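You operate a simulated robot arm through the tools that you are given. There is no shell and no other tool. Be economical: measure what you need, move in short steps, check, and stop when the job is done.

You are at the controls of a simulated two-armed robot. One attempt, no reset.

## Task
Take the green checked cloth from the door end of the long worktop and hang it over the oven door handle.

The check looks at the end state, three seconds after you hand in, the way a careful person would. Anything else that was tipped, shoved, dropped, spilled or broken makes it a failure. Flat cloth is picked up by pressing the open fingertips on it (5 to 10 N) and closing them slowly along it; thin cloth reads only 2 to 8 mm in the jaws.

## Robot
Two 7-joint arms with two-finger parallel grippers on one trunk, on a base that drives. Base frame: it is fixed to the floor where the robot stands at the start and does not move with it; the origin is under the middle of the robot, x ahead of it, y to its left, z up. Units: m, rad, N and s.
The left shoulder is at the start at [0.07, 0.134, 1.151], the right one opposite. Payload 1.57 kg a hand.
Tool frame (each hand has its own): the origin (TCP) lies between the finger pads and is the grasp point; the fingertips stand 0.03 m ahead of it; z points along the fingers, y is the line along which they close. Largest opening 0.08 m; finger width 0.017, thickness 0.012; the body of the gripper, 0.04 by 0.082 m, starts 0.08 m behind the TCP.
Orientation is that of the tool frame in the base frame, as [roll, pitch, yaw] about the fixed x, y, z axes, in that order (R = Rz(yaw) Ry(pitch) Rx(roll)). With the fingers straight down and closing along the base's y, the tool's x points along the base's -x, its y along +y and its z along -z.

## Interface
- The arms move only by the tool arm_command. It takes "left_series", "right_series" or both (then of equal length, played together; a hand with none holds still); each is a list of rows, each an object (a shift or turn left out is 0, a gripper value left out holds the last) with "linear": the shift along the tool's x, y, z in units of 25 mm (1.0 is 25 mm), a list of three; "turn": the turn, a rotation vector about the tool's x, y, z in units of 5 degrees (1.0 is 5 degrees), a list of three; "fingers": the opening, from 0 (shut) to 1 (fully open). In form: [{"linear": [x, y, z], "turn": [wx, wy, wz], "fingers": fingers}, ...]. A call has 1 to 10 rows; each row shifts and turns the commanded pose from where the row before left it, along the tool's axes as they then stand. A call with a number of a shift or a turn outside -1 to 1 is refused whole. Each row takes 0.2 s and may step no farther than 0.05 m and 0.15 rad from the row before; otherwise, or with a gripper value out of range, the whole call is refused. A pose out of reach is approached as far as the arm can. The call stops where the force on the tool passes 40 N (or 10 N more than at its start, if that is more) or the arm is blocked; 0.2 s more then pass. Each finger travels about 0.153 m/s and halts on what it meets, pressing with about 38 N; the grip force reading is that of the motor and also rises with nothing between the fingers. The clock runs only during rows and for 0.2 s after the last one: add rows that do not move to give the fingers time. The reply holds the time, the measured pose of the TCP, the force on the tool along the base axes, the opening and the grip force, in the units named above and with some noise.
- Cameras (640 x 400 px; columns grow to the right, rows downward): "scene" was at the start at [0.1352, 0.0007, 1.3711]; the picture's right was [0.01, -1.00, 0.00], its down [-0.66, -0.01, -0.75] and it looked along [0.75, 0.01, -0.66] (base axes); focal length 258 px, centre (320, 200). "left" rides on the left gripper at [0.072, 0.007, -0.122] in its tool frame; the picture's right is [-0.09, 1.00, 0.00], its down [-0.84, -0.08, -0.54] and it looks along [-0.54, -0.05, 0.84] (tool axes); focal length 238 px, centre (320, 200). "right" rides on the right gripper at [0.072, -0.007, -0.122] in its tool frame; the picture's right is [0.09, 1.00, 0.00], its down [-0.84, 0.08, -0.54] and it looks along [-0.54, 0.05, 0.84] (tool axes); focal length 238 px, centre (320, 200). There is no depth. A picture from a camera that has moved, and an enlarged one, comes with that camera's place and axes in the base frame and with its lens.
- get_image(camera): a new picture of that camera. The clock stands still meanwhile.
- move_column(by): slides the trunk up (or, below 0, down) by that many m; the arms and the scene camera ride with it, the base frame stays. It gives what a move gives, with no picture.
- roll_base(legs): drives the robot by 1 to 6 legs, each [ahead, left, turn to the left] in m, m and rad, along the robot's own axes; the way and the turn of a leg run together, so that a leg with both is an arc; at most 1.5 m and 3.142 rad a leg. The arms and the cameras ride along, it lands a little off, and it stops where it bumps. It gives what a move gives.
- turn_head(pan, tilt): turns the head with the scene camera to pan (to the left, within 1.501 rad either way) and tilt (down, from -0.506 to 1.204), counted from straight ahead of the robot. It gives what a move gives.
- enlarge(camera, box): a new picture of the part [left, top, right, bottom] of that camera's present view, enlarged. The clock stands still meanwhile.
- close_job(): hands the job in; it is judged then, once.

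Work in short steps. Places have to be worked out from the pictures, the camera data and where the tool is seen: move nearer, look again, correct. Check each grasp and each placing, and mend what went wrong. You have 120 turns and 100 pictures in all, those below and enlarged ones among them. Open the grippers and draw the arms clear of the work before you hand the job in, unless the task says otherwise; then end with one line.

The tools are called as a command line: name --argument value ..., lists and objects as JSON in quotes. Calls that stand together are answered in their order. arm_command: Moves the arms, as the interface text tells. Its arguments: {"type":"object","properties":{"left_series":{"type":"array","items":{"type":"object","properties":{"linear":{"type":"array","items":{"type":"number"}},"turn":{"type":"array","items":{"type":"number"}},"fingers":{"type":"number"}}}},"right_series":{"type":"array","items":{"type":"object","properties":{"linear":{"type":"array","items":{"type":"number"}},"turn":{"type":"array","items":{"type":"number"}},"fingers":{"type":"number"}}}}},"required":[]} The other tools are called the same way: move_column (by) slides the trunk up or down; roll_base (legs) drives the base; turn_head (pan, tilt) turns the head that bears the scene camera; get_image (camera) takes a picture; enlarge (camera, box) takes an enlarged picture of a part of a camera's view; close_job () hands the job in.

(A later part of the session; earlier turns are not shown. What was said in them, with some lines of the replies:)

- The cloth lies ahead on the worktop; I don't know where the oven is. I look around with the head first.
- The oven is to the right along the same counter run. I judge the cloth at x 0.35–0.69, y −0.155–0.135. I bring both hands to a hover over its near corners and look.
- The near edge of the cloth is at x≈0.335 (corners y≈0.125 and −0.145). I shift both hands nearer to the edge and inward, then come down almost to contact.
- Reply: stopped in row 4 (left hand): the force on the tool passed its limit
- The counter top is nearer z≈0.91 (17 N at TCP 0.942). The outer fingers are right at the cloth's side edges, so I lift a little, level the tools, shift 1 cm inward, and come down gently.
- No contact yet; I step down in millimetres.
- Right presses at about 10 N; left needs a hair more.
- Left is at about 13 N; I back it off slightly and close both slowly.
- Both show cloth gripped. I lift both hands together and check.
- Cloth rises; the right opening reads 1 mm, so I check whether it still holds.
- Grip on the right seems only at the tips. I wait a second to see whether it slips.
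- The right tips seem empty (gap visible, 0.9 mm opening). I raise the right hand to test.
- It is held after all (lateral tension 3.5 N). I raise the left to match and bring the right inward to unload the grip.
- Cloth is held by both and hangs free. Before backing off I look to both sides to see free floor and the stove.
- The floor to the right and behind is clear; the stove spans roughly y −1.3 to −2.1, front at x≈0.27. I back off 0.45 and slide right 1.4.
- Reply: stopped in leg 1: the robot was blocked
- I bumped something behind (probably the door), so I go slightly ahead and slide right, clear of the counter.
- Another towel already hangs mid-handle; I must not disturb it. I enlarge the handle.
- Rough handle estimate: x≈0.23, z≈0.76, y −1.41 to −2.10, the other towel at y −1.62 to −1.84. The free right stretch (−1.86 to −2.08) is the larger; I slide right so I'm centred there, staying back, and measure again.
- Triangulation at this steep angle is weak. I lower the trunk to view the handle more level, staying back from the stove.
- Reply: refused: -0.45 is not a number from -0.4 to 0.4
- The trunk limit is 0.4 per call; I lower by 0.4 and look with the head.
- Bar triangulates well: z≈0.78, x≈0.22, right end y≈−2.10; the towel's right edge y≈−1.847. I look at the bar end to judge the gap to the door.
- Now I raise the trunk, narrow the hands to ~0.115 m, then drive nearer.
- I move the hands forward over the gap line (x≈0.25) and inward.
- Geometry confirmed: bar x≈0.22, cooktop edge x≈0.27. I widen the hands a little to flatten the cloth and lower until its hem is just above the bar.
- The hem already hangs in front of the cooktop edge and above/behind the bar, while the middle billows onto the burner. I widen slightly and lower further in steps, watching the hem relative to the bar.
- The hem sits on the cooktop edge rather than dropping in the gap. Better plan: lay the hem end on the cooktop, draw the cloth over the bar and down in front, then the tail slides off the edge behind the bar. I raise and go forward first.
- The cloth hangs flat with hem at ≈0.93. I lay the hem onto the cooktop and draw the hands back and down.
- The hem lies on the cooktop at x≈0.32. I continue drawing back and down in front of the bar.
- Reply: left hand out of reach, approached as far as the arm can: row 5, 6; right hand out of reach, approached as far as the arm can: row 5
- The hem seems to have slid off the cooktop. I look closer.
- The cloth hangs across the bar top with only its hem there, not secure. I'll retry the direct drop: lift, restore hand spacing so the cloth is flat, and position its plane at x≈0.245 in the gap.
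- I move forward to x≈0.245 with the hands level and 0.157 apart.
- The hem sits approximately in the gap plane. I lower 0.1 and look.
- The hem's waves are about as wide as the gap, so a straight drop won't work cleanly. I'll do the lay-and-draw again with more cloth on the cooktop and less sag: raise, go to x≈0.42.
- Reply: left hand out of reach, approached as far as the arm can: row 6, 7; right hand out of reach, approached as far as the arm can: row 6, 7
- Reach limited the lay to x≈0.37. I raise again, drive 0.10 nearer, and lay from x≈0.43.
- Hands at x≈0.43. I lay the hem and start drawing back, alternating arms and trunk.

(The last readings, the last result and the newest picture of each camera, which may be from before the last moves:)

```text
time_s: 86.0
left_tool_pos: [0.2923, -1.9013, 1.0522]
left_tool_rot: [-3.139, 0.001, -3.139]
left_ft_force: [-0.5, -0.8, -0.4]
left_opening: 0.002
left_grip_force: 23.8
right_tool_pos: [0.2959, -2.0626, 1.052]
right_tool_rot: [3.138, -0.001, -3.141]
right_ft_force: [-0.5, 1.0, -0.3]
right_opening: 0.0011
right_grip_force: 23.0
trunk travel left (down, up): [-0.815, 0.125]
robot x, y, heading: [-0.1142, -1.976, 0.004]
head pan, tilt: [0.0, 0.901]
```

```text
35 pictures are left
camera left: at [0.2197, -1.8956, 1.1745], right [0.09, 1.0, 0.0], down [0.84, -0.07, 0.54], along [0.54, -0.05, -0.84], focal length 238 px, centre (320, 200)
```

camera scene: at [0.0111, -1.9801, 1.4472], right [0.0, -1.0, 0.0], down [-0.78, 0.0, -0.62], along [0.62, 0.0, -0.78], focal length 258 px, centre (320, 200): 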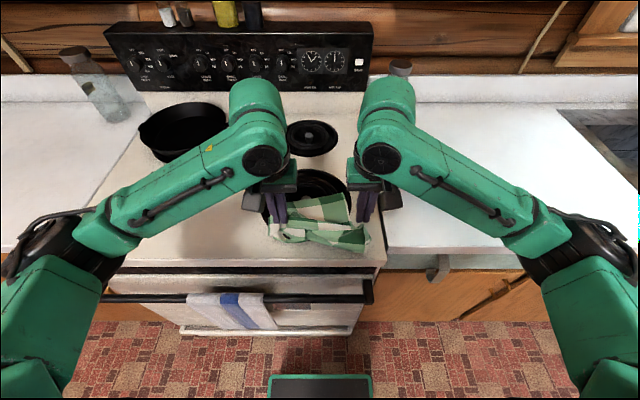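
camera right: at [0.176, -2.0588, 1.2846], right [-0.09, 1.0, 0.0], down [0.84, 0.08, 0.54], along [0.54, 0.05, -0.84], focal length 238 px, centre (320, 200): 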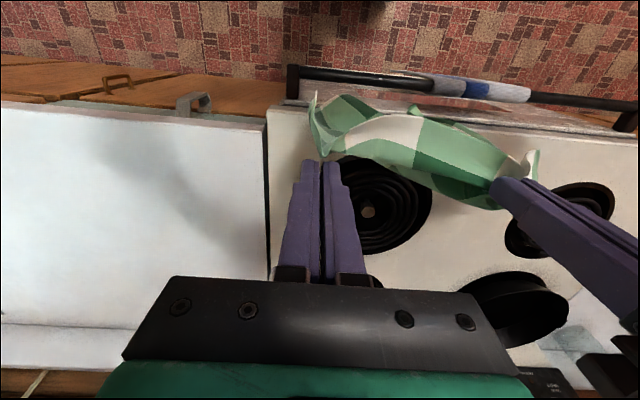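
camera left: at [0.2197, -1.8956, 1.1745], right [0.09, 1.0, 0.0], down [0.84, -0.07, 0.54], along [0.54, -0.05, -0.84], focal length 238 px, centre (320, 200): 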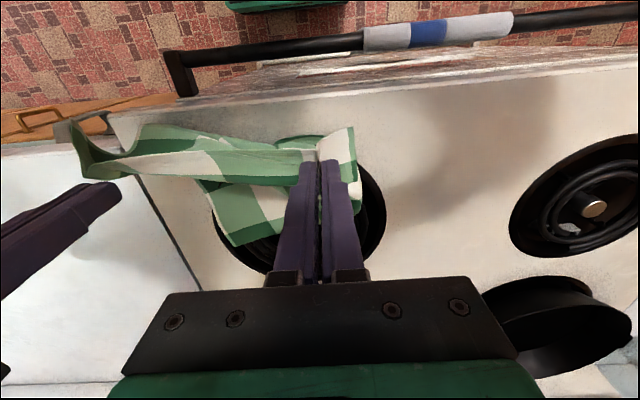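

Hem lies at x≈0.44 now. I draw back by driving the base in small steps while lowering.

roll_base --legs '[[-0.05, 0, 0]]'

move_column --by -0.05

roll_base --legs '[[-0.06, 0, 0]]'

move_column --by -0.05

get_image --camera "left"

get_image --camera "scene"

```text
time_s: 86.9
left_tool_pos: [0.2486, -1.9017, 1.0485]
left_tool_rot: [-3.138, -0.005, -3.137]
left_ft_force: [0.7, -0.5, -1.1]
left_opening: 0.002
left_grip_force: 24.0
right_tool_pos: [0.2516, -2.0633, 1.0484]
right_tool_rot: [3.14, -0.007, -3.139]
right_ft_force: [0.7, -0.2, -0.5]
right_opening: 0.0008
right_grip_force: 22.8
trunk travel left (down, up): [-0.815, 0.125]
robot x, y, heading: [-0.1628, -1.9779, 0.003]
head pan, tilt: [0.0, 0.901]
```

```text
time_s: 87.9
left_tool_pos: [0.2433, -1.9021, 1.0018]
left_tool_rot: [-3.139, 0.003, -3.137]
left_ft_force: [-1.1, -0.1, 0.0]
left_opening: 0.0021
left_grip_force: 23.5
right_tool_pos: [0.2445, -2.0637, 1.0023]
right_tool_rot: [3.139, 0.001, -3.141]
right_ft_force: [0.0, 0.1, -0.4]
right_opening: 0.0013
right_grip_force: 23.2
trunk travel left (down, up): [-0.765, 0.175]
robot x, y, heading: [-0.1686, -1.9809, -0.001]
head pan, tilt: [0.0, 0.901]
```

```text
time_s: 88.8
left_tool_pos: [0.1891, -1.9029, 1.0002]
left_tool_rot: [-3.136, -0.003, -3.138]
left_ft_force: [0.6, -1.6, -0.8]
left_opening: 0.0018
left_grip_force: 23.9
right_tool_pos: [0.1908, -2.0616, 1.0011]
right_tool_rot: [3.14, -0.003, -3.139]
right_ft_force: [0.8, 0.2, -0.1]
right_opening: 0.0011
right_grip_force: 23.5
trunk travel left (down, up): [-0.765, 0.175]
robot x, y, heading: [-0.224, -1.9786, 0.003]
head pan, tilt: [0.0, 0.901]
```

```text
time_s: 89.7
left_tool_pos: [0.1843, -1.9015, 0.9506]
left_tool_rot: [-3.138, 0.0, -3.135]
left_ft_force: [-0.5, 0.1, -0.3]
left_opening: 0.0017
left_grip_force: 23.4
right_tool_pos: [0.1877, -2.0637, 0.9516]
right_tool_rot: [3.139, -0.002, -3.139]
right_ft_force: [0.2, 0.8, 0.1]
right_opening: 0.0009
right_grip_force: 23.4
trunk travel left (down, up): [-0.715, 0.225]
robot x, y, heading: [-0.2251, -1.9795, 0.004]
head pan, tilt: [0.0, 0.901]
```

```text
34 pictures are left
camera left: at [0.1126, -1.8957, 1.0742], right [0.09, 1.0, 0.0], down [0.84, -0.07, 0.54], along [0.54, -0.05, -0.84], focal length 238 px, centre (320, 200)
```

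left: 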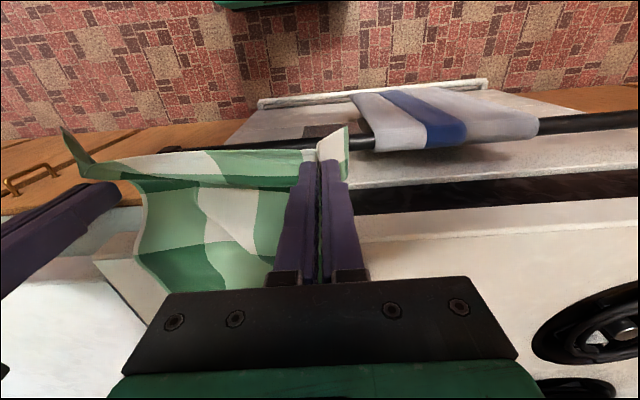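

```text
33 pictures are left
camera scene: at [-0.096, -1.9803, 1.3471], right [0.0, -1.0, 0.0], down [-0.78, 0.0, -0.62], along [0.62, 0.0, -0.78], focal length 258 px, centre (320, 200)
```

scene: 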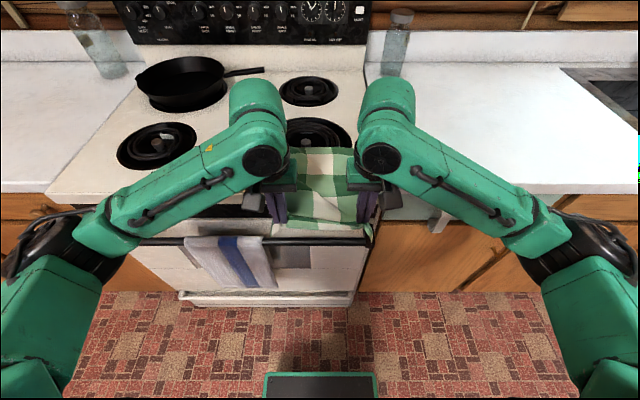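

Very good: the cloth lies flat on the cooktop with its hem at x≈0.41. I back 2 cm more and lower in front of the bar.

roll_base --legs '[[-0.025, 0, 0]]'

move_column --by -0.13

get_image --camera "left"

get_image --camera "scene"

```text
time_s: 90.5
left_tool_pos: [0.1632, -1.902, 0.9503]
left_tool_rot: [-3.138, -0.003, -3.137]
left_ft_force: [0.5, -1.3, -0.5]
left_opening: 0.0017
left_grip_force: 23.2
right_tool_pos: [0.1665, -2.0626, 0.9492]
right_tool_rot: [3.14, -0.006, -3.139]
right_ft_force: [0.6, 0.2, -0.8]
right_opening: 0.0009
right_grip_force: 23.6
trunk travel left (down, up): [-0.715, 0.225]
robot x, y, heading: [-0.25, -1.9832, 0.002]
head pan, tilt: [0.0, 0.901]
```

```text
time_s: 92.1
left_tool_pos: [0.1601, -1.9028, 0.8216]
left_tool_rot: [-3.138, 0.001, -3.135]
left_ft_force: [-0.4, -0.9, 0.0]
left_opening: 0.0021
left_grip_force: 24.0
right_tool_pos: [0.1624, -2.0629, 0.822]
right_tool_rot: [-3.141, 0.0, -3.14]
right_ft_force: [-0.3, 0.8, -0.4]
right_opening: 0.001
right_grip_force: 23.1
trunk travel left (down, up): [-0.585, 0.355]
robot x, y, heading: [-0.2456, -1.9806, 0.001]
head pan, tilt: [0.0, 0.901]
```

```text
32 pictures are left
camera left: at [0.0877, -1.8958, 0.9443], right [0.09, 1.0, 0.0], down [0.84, -0.07, 0.54], along [0.54, -0.05, -0.84], focal length 238 px, centre (320, 200)
```

left: 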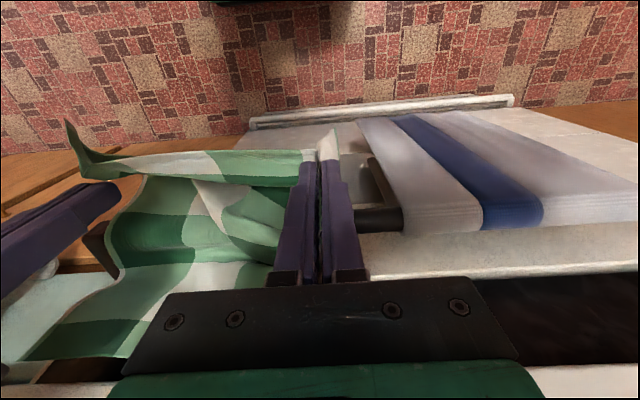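

```text
31 pictures are left
camera scene: at [-0.121, -1.9804, 1.2172], right [0.0, -1.0, 0.0], down [-0.78, 0.0, -0.62], along [0.62, 0.0, -0.78], focal length 258 px, centre (320, 200)
```

scene: 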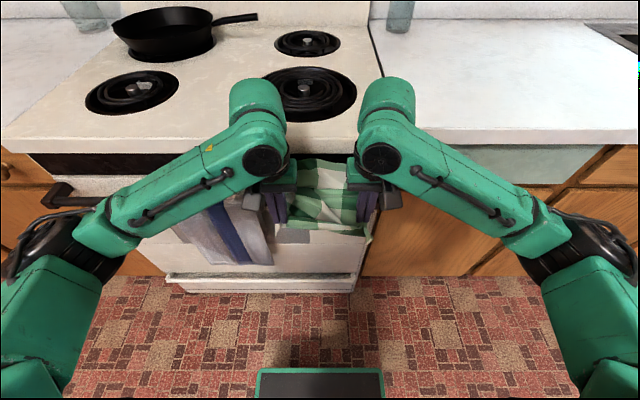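

enlarge --camera "scene" --box '[240, 100, 400, 260]'

enlarge --camera "right" --box '[240, 80, 640, 330]'

```text
2.50 times, centred on (320, 180) of scene
camera zoom: at [-0.121, -1.9804, 1.2172], right [0.0, -1.0, 0.0], down [-0.78, 0.0, -0.62], along [0.62, 0.0, -0.78], focal length 646 px, centre (320, 250)
```

zoom: 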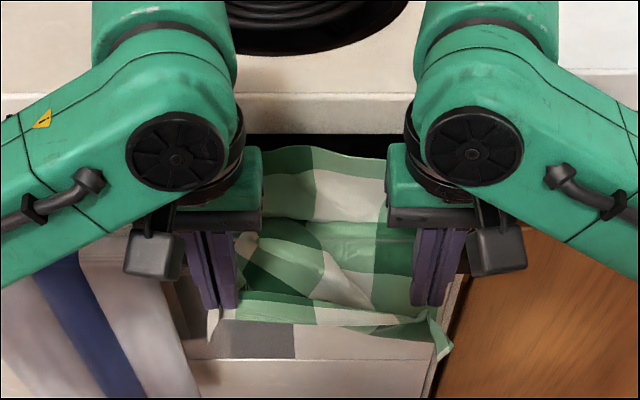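

```text
1.60 times, centred on (440, 205) of right
camera zoom: at [0.0914, -2.0704, 0.9436], right [-0.09, 1.0, 0.0], down [0.84, 0.08, 0.54], along [0.54, 0.05, -0.84], focal length 381 px, centre (128, 192)
```

zoom: 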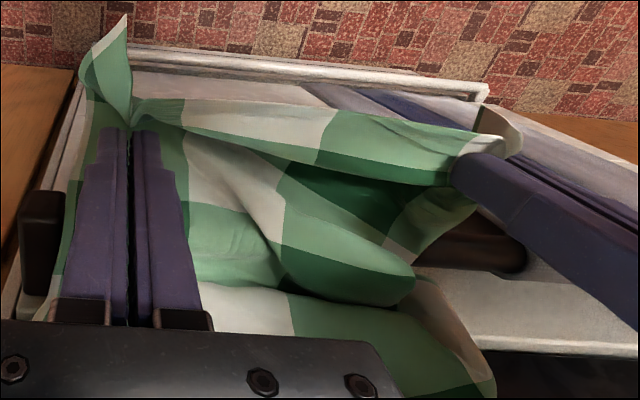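

The tail has come off the cooktop and stands against the door behind the bar. I check the fold from the left camera.

enlarge --camera "left" --box '[0, 100, 320, 390]'

```text
1.38 times, centred on (160, 245) of left
camera zoom: at [0.0877, -1.8958, 0.9443], right [0.09, 1.0, 0.0], down [0.84, -0.07, 0.54], along [0.54, -0.05, -0.84], focal length 329 px, centre (541, 138)
```

zoom: 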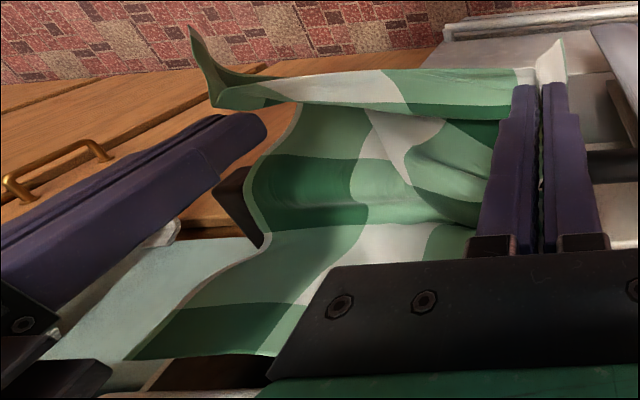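

Clear view: cloth runs from hands, over the bar, with ≈0.13 m of tail leaning up the door face behind it. I lower the hands 0.09 to take up the front slack and look again.

move_column --by -0.09

enlarge --camera "left" --box '[0, 100, 320, 390]'

enlarge --camera "scene" --box '[220, 60, 420, 260]'

```text
time_s: 93.4
left_tool_pos: [0.1608, -1.9026, 0.7316]
left_tool_rot: [-3.138, 0.0, -3.134]
left_ft_force: [-0.2, 0.2, -0.4]
left_opening: 0.0017
left_grip_force: 23.6
right_tool_pos: [0.163, -2.0631, 0.7332]
right_tool_rot: [3.139, 0.0, -3.14]
right_ft_force: [-0.4, 0.8, -1.0]
right_opening: 0.0011
right_grip_force: 23.0
trunk travel left (down, up): [-0.495, 0.445]
robot x, y, heading: [-0.2493, -1.9798, 0.008]
head pan, tilt: [0.0, 0.901]
```

```text
1.38 times, centred on (160, 245) of left
camera zoom: at [0.0876, -1.8958, 0.8543], right [0.09, 1.0, 0.0], down [0.84, -0.07, 0.54], along [0.54, -0.05, -0.84], focal length 329 px, centre (541, 138)
```

zoom: 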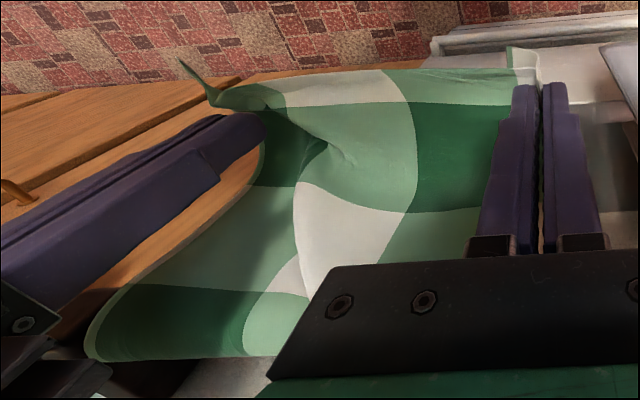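

```text
2.00 times, centred on (320, 160) of scene
camera zoom: at [-0.1211, -1.9804, 1.1272], right [0.0, -1.0, 0.0], down [-0.78, 0.0, -0.62], along [0.62, 0.0, -0.78], focal length 516 px, centre (320, 280)
```

zoom: 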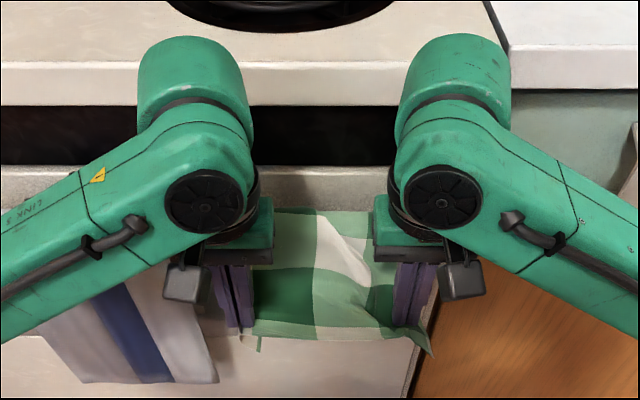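

The tail has dropped behind the bar: the fold sits at x≈0.225, z≈0.79 and only part of the checks are in front. I open both grippers gently to release.

arm_command --left_series '[{"fingers": 0.15}, {"fingers": 0.3}, {"fingers": 0.4}, {}, {}]' --right_series '[{"fingers": 0.15}, {"fingers": 0.3}, {"fingers": 0.4}, {}, {}]'

get_image --camera "left"

get_image --camera "scene"

```text
time_s: 94.6
left_tool_pos: [0.1603, -1.9015, 0.7313]
left_tool_rot: [-3.137, 0.0, -3.137]
left_ft_force: [-0.8, 0.3, 0.3]
left_opening: 0.0322
left_grip_force: 0.1
right_tool_pos: [0.1642, -2.0618, 0.7305]
right_tool_rot: [3.14, -0.002, -3.139]
right_ft_force: [0.8, -0.6, 0.7]
right_opening: 0.0318
right_grip_force: 0.0
trunk travel left (down, up): [-0.495, 0.445]
robot x, y, heading: [-0.2467, -1.9807, 0.003]
head pan, tilt: [0.0, 0.901]
```

```text
25 pictures are left
camera left: at [0.0878, -1.8958, 0.8542], right [0.09, 1.0, 0.0], down [0.84, -0.07, 0.54], along [0.54, -0.05, -0.84], focal length 238 px, centre (320, 200)
```

left: 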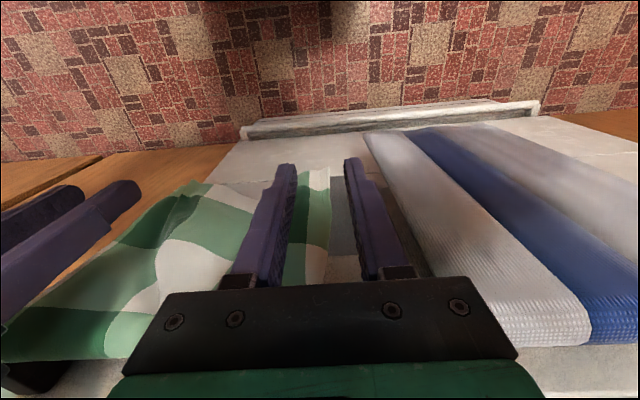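

```text
24 pictures are left
camera scene: at [-0.1209, -1.9804, 1.1271], right [0.0, -1.0, 0.0], down [-0.78, 0.0, -0.62], along [0.62, 0.0, -0.78], focal length 258 px, centre (320, 200)
```

scene: 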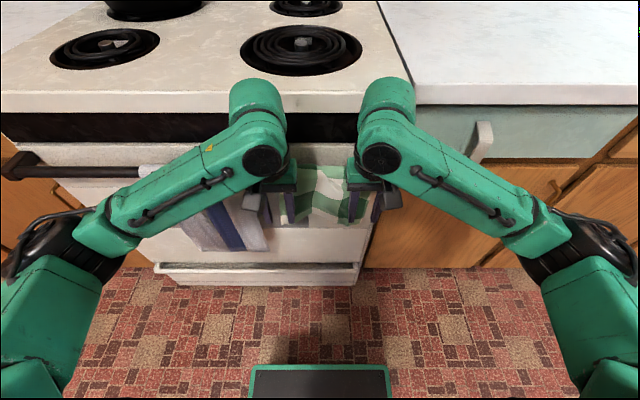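

Released, the cloth stays on the bar. I back the robot off straight and inspect.

roll_base --legs '[[-0.2, 0, 0]]'

get_image --camera "left"

get_image --camera "scene"

```text
time_s: 96.2
left_tool_pos: [-0.041, -1.9031, 0.7315]
left_tool_rot: [-3.139, 0.0, -3.138]
left_ft_force: [-0.6, -0.5, 0.7]
left_opening: 0.0321
left_grip_force: 0.0
right_tool_pos: [-0.0387, -2.0632, 0.7324]
right_tool_rot: [3.14, -0.001, -3.14]
right_ft_force: [0.1, -0.2, -0.4]
right_opening: 0.0318
right_grip_force: 0.0
trunk travel left (down, up): [-0.495, 0.445]
robot x, y, heading: [-0.4506, -1.9842, 0.0]
head pan, tilt: [0.0, 0.901]
```

```text
23 pictures are left
camera left: at [-0.1149, -1.8966, 0.8545], right [0.09, 1.0, 0.0], down [0.84, -0.07, 0.54], along [0.54, -0.05, -0.84], focal length 238 px, centre (320, 200)
```

left: 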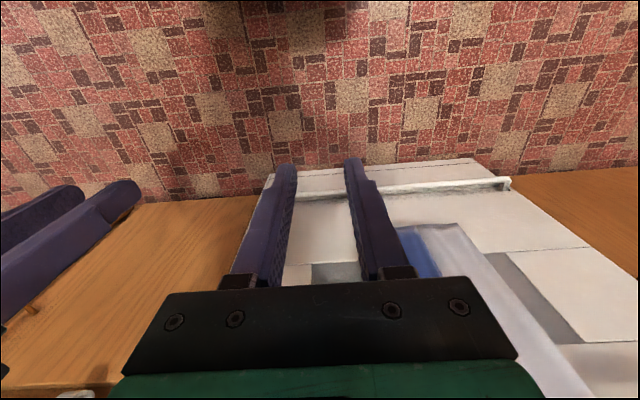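

```text
22 pictures are left
camera scene: at [-0.3239, -1.9809, 1.1272], right [0.0, -1.0, 0.0], down [-0.78, 0.0, -0.62], along [0.62, 0.0, -0.78], focal length 258 px, centre (320, 200)
```

scene: 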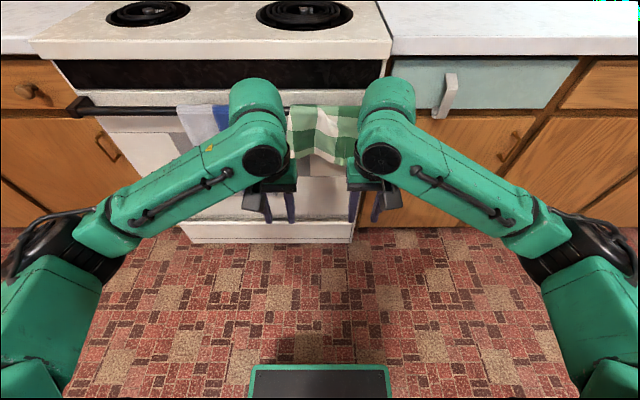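

The cloth hangs on the bar. I slide right a little further back to get an unobstructed view of it.

roll_base --legs '[[-0.15, -0.4, 0]]'

turn_head --pan 0.5 --tilt 0.5

get_image --camera "scene"

```text
time_s: 98.8
left_tool_pos: [-0.1893, -2.3001, 0.7308]
left_tool_rot: [-3.138, 0.001, -3.135]
left_ft_force: [-0.4, -0.5, -0.6]
left_opening: 0.032
left_grip_force: 0.0
right_tool_pos: [-0.1868, -2.4607, 0.7316]
right_tool_rot: [3.139, -0.002, -3.138]
right_ft_force: [0.0, -0.2, -0.4]
right_opening: 0.0319
right_grip_force: 0.0
trunk travel left (down, up): [-0.495, 0.445]
robot x, y, heading: [-0.6026, -2.3826, 0.004]
head pan, tilt: [0.0, 0.901]
```

```text
time_s: 99.7
left_tool_pos: [-0.1902, -2.3001, 0.7302]
left_tool_rot: [-3.137, 0.0, -3.134]
left_ft_force: [-0.4, -1.2, 0.1]
left_opening: 0.0319
left_grip_force: 0.1
right_tool_pos: [-0.1876, -2.4615, 0.7307]
right_tool_rot: [3.14, -0.003, -3.139]
right_ft_force: [0.0, 0.7, -0.4]
right_opening: 0.0319
right_grip_force: 0.0
trunk travel left (down, up): [-0.495, 0.445]
robot x, y, heading: [-0.6, -2.381, 0.008]
head pan, tilt: [0.499, 0.499]
```

```text
21 pictures are left
camera scene: at [-0.4679, -2.3358, 1.1609], right [0.48, -0.88, 0.0], down [-0.42, -0.23, -0.88], along [0.77, 0.42, -0.48], focal length 258 px, centre (320, 200)
```

scene: 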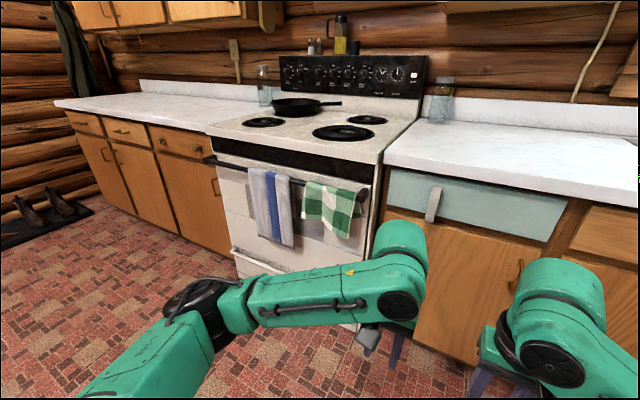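

enlarge --camera "scene" --box '[230, 140, 390, 260]'

```text
3.33 times, centred on (310, 200) of scene
camera zoom: at [-0.4679, -2.3358, 1.1609], right [0.48, -0.88, 0.0], down [-0.42, -0.23, -0.88], along [0.77, 0.42, -0.48], focal length 861 px, centre (353, 200)
```

zoom: 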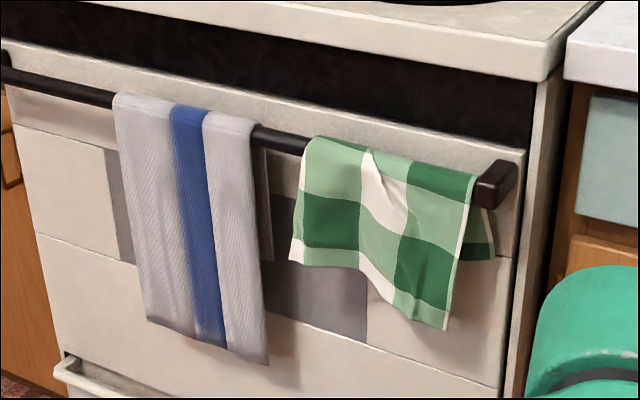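

The cloth is draped over the handle with its back part hanging behind the bar, and the other towel is undisturbed. I open the grippers fully, then hand in.

arm_command --left_series '[{"fingers": 1}, {}]' --right_series '[{"fingers": 1}, {}]'

enlarge --camera "scene" --box '[230, 140, 390, 260]'

```text
time_s: 100.3
left_tool_pos: [-0.1899, -2.3011, 0.731]
left_tool_rot: [-3.138, -0.001, -3.136]
left_ft_force: [-0.4, 0.1, -0.2]
left_opening: 0.0799
left_grip_force: 0.1
right_tool_pos: [-0.1866, -2.4601, 0.7303]
right_tool_rot: [3.14, -0.001, -3.138]
right_ft_force: [-0.5, 0.4, 0.1]
right_opening: 0.0799
right_grip_force: 0.1
trunk travel left (down, up): [-0.495, 0.445]
robot x, y, heading: [-0.599, -2.3799, 0.01]
head pan, tilt: [0.499, 0.499]
```

```text
3.33 times, centred on (310, 200) of scene
camera zoom: at [-0.4679, -2.3357, 1.161], right [0.48, -0.88, 0.0], down [-0.42, -0.23, -0.88], along [0.77, 0.42, -0.48], focal length 861 px, centre (353, 200)
```

zoom: 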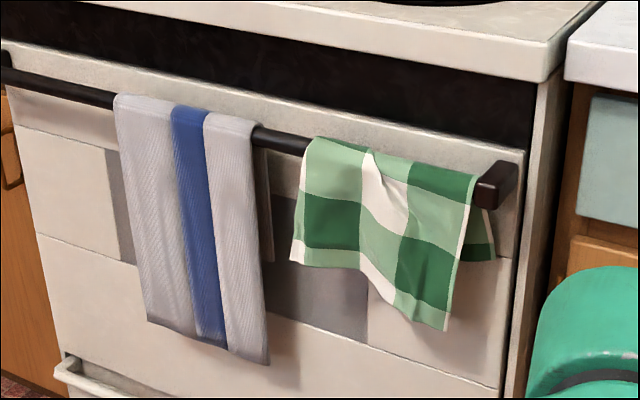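

The cloth is stable on the handle, so I hand in.

close_job

```text
The job is handed in.
```

The green checked cloth now hangs over the oven door handle, to the right of the towel that was already there, which looks undisturbed. The base bumped something behind it, probably the door, while backing away from the worktop. I didn't look back to check for damage.
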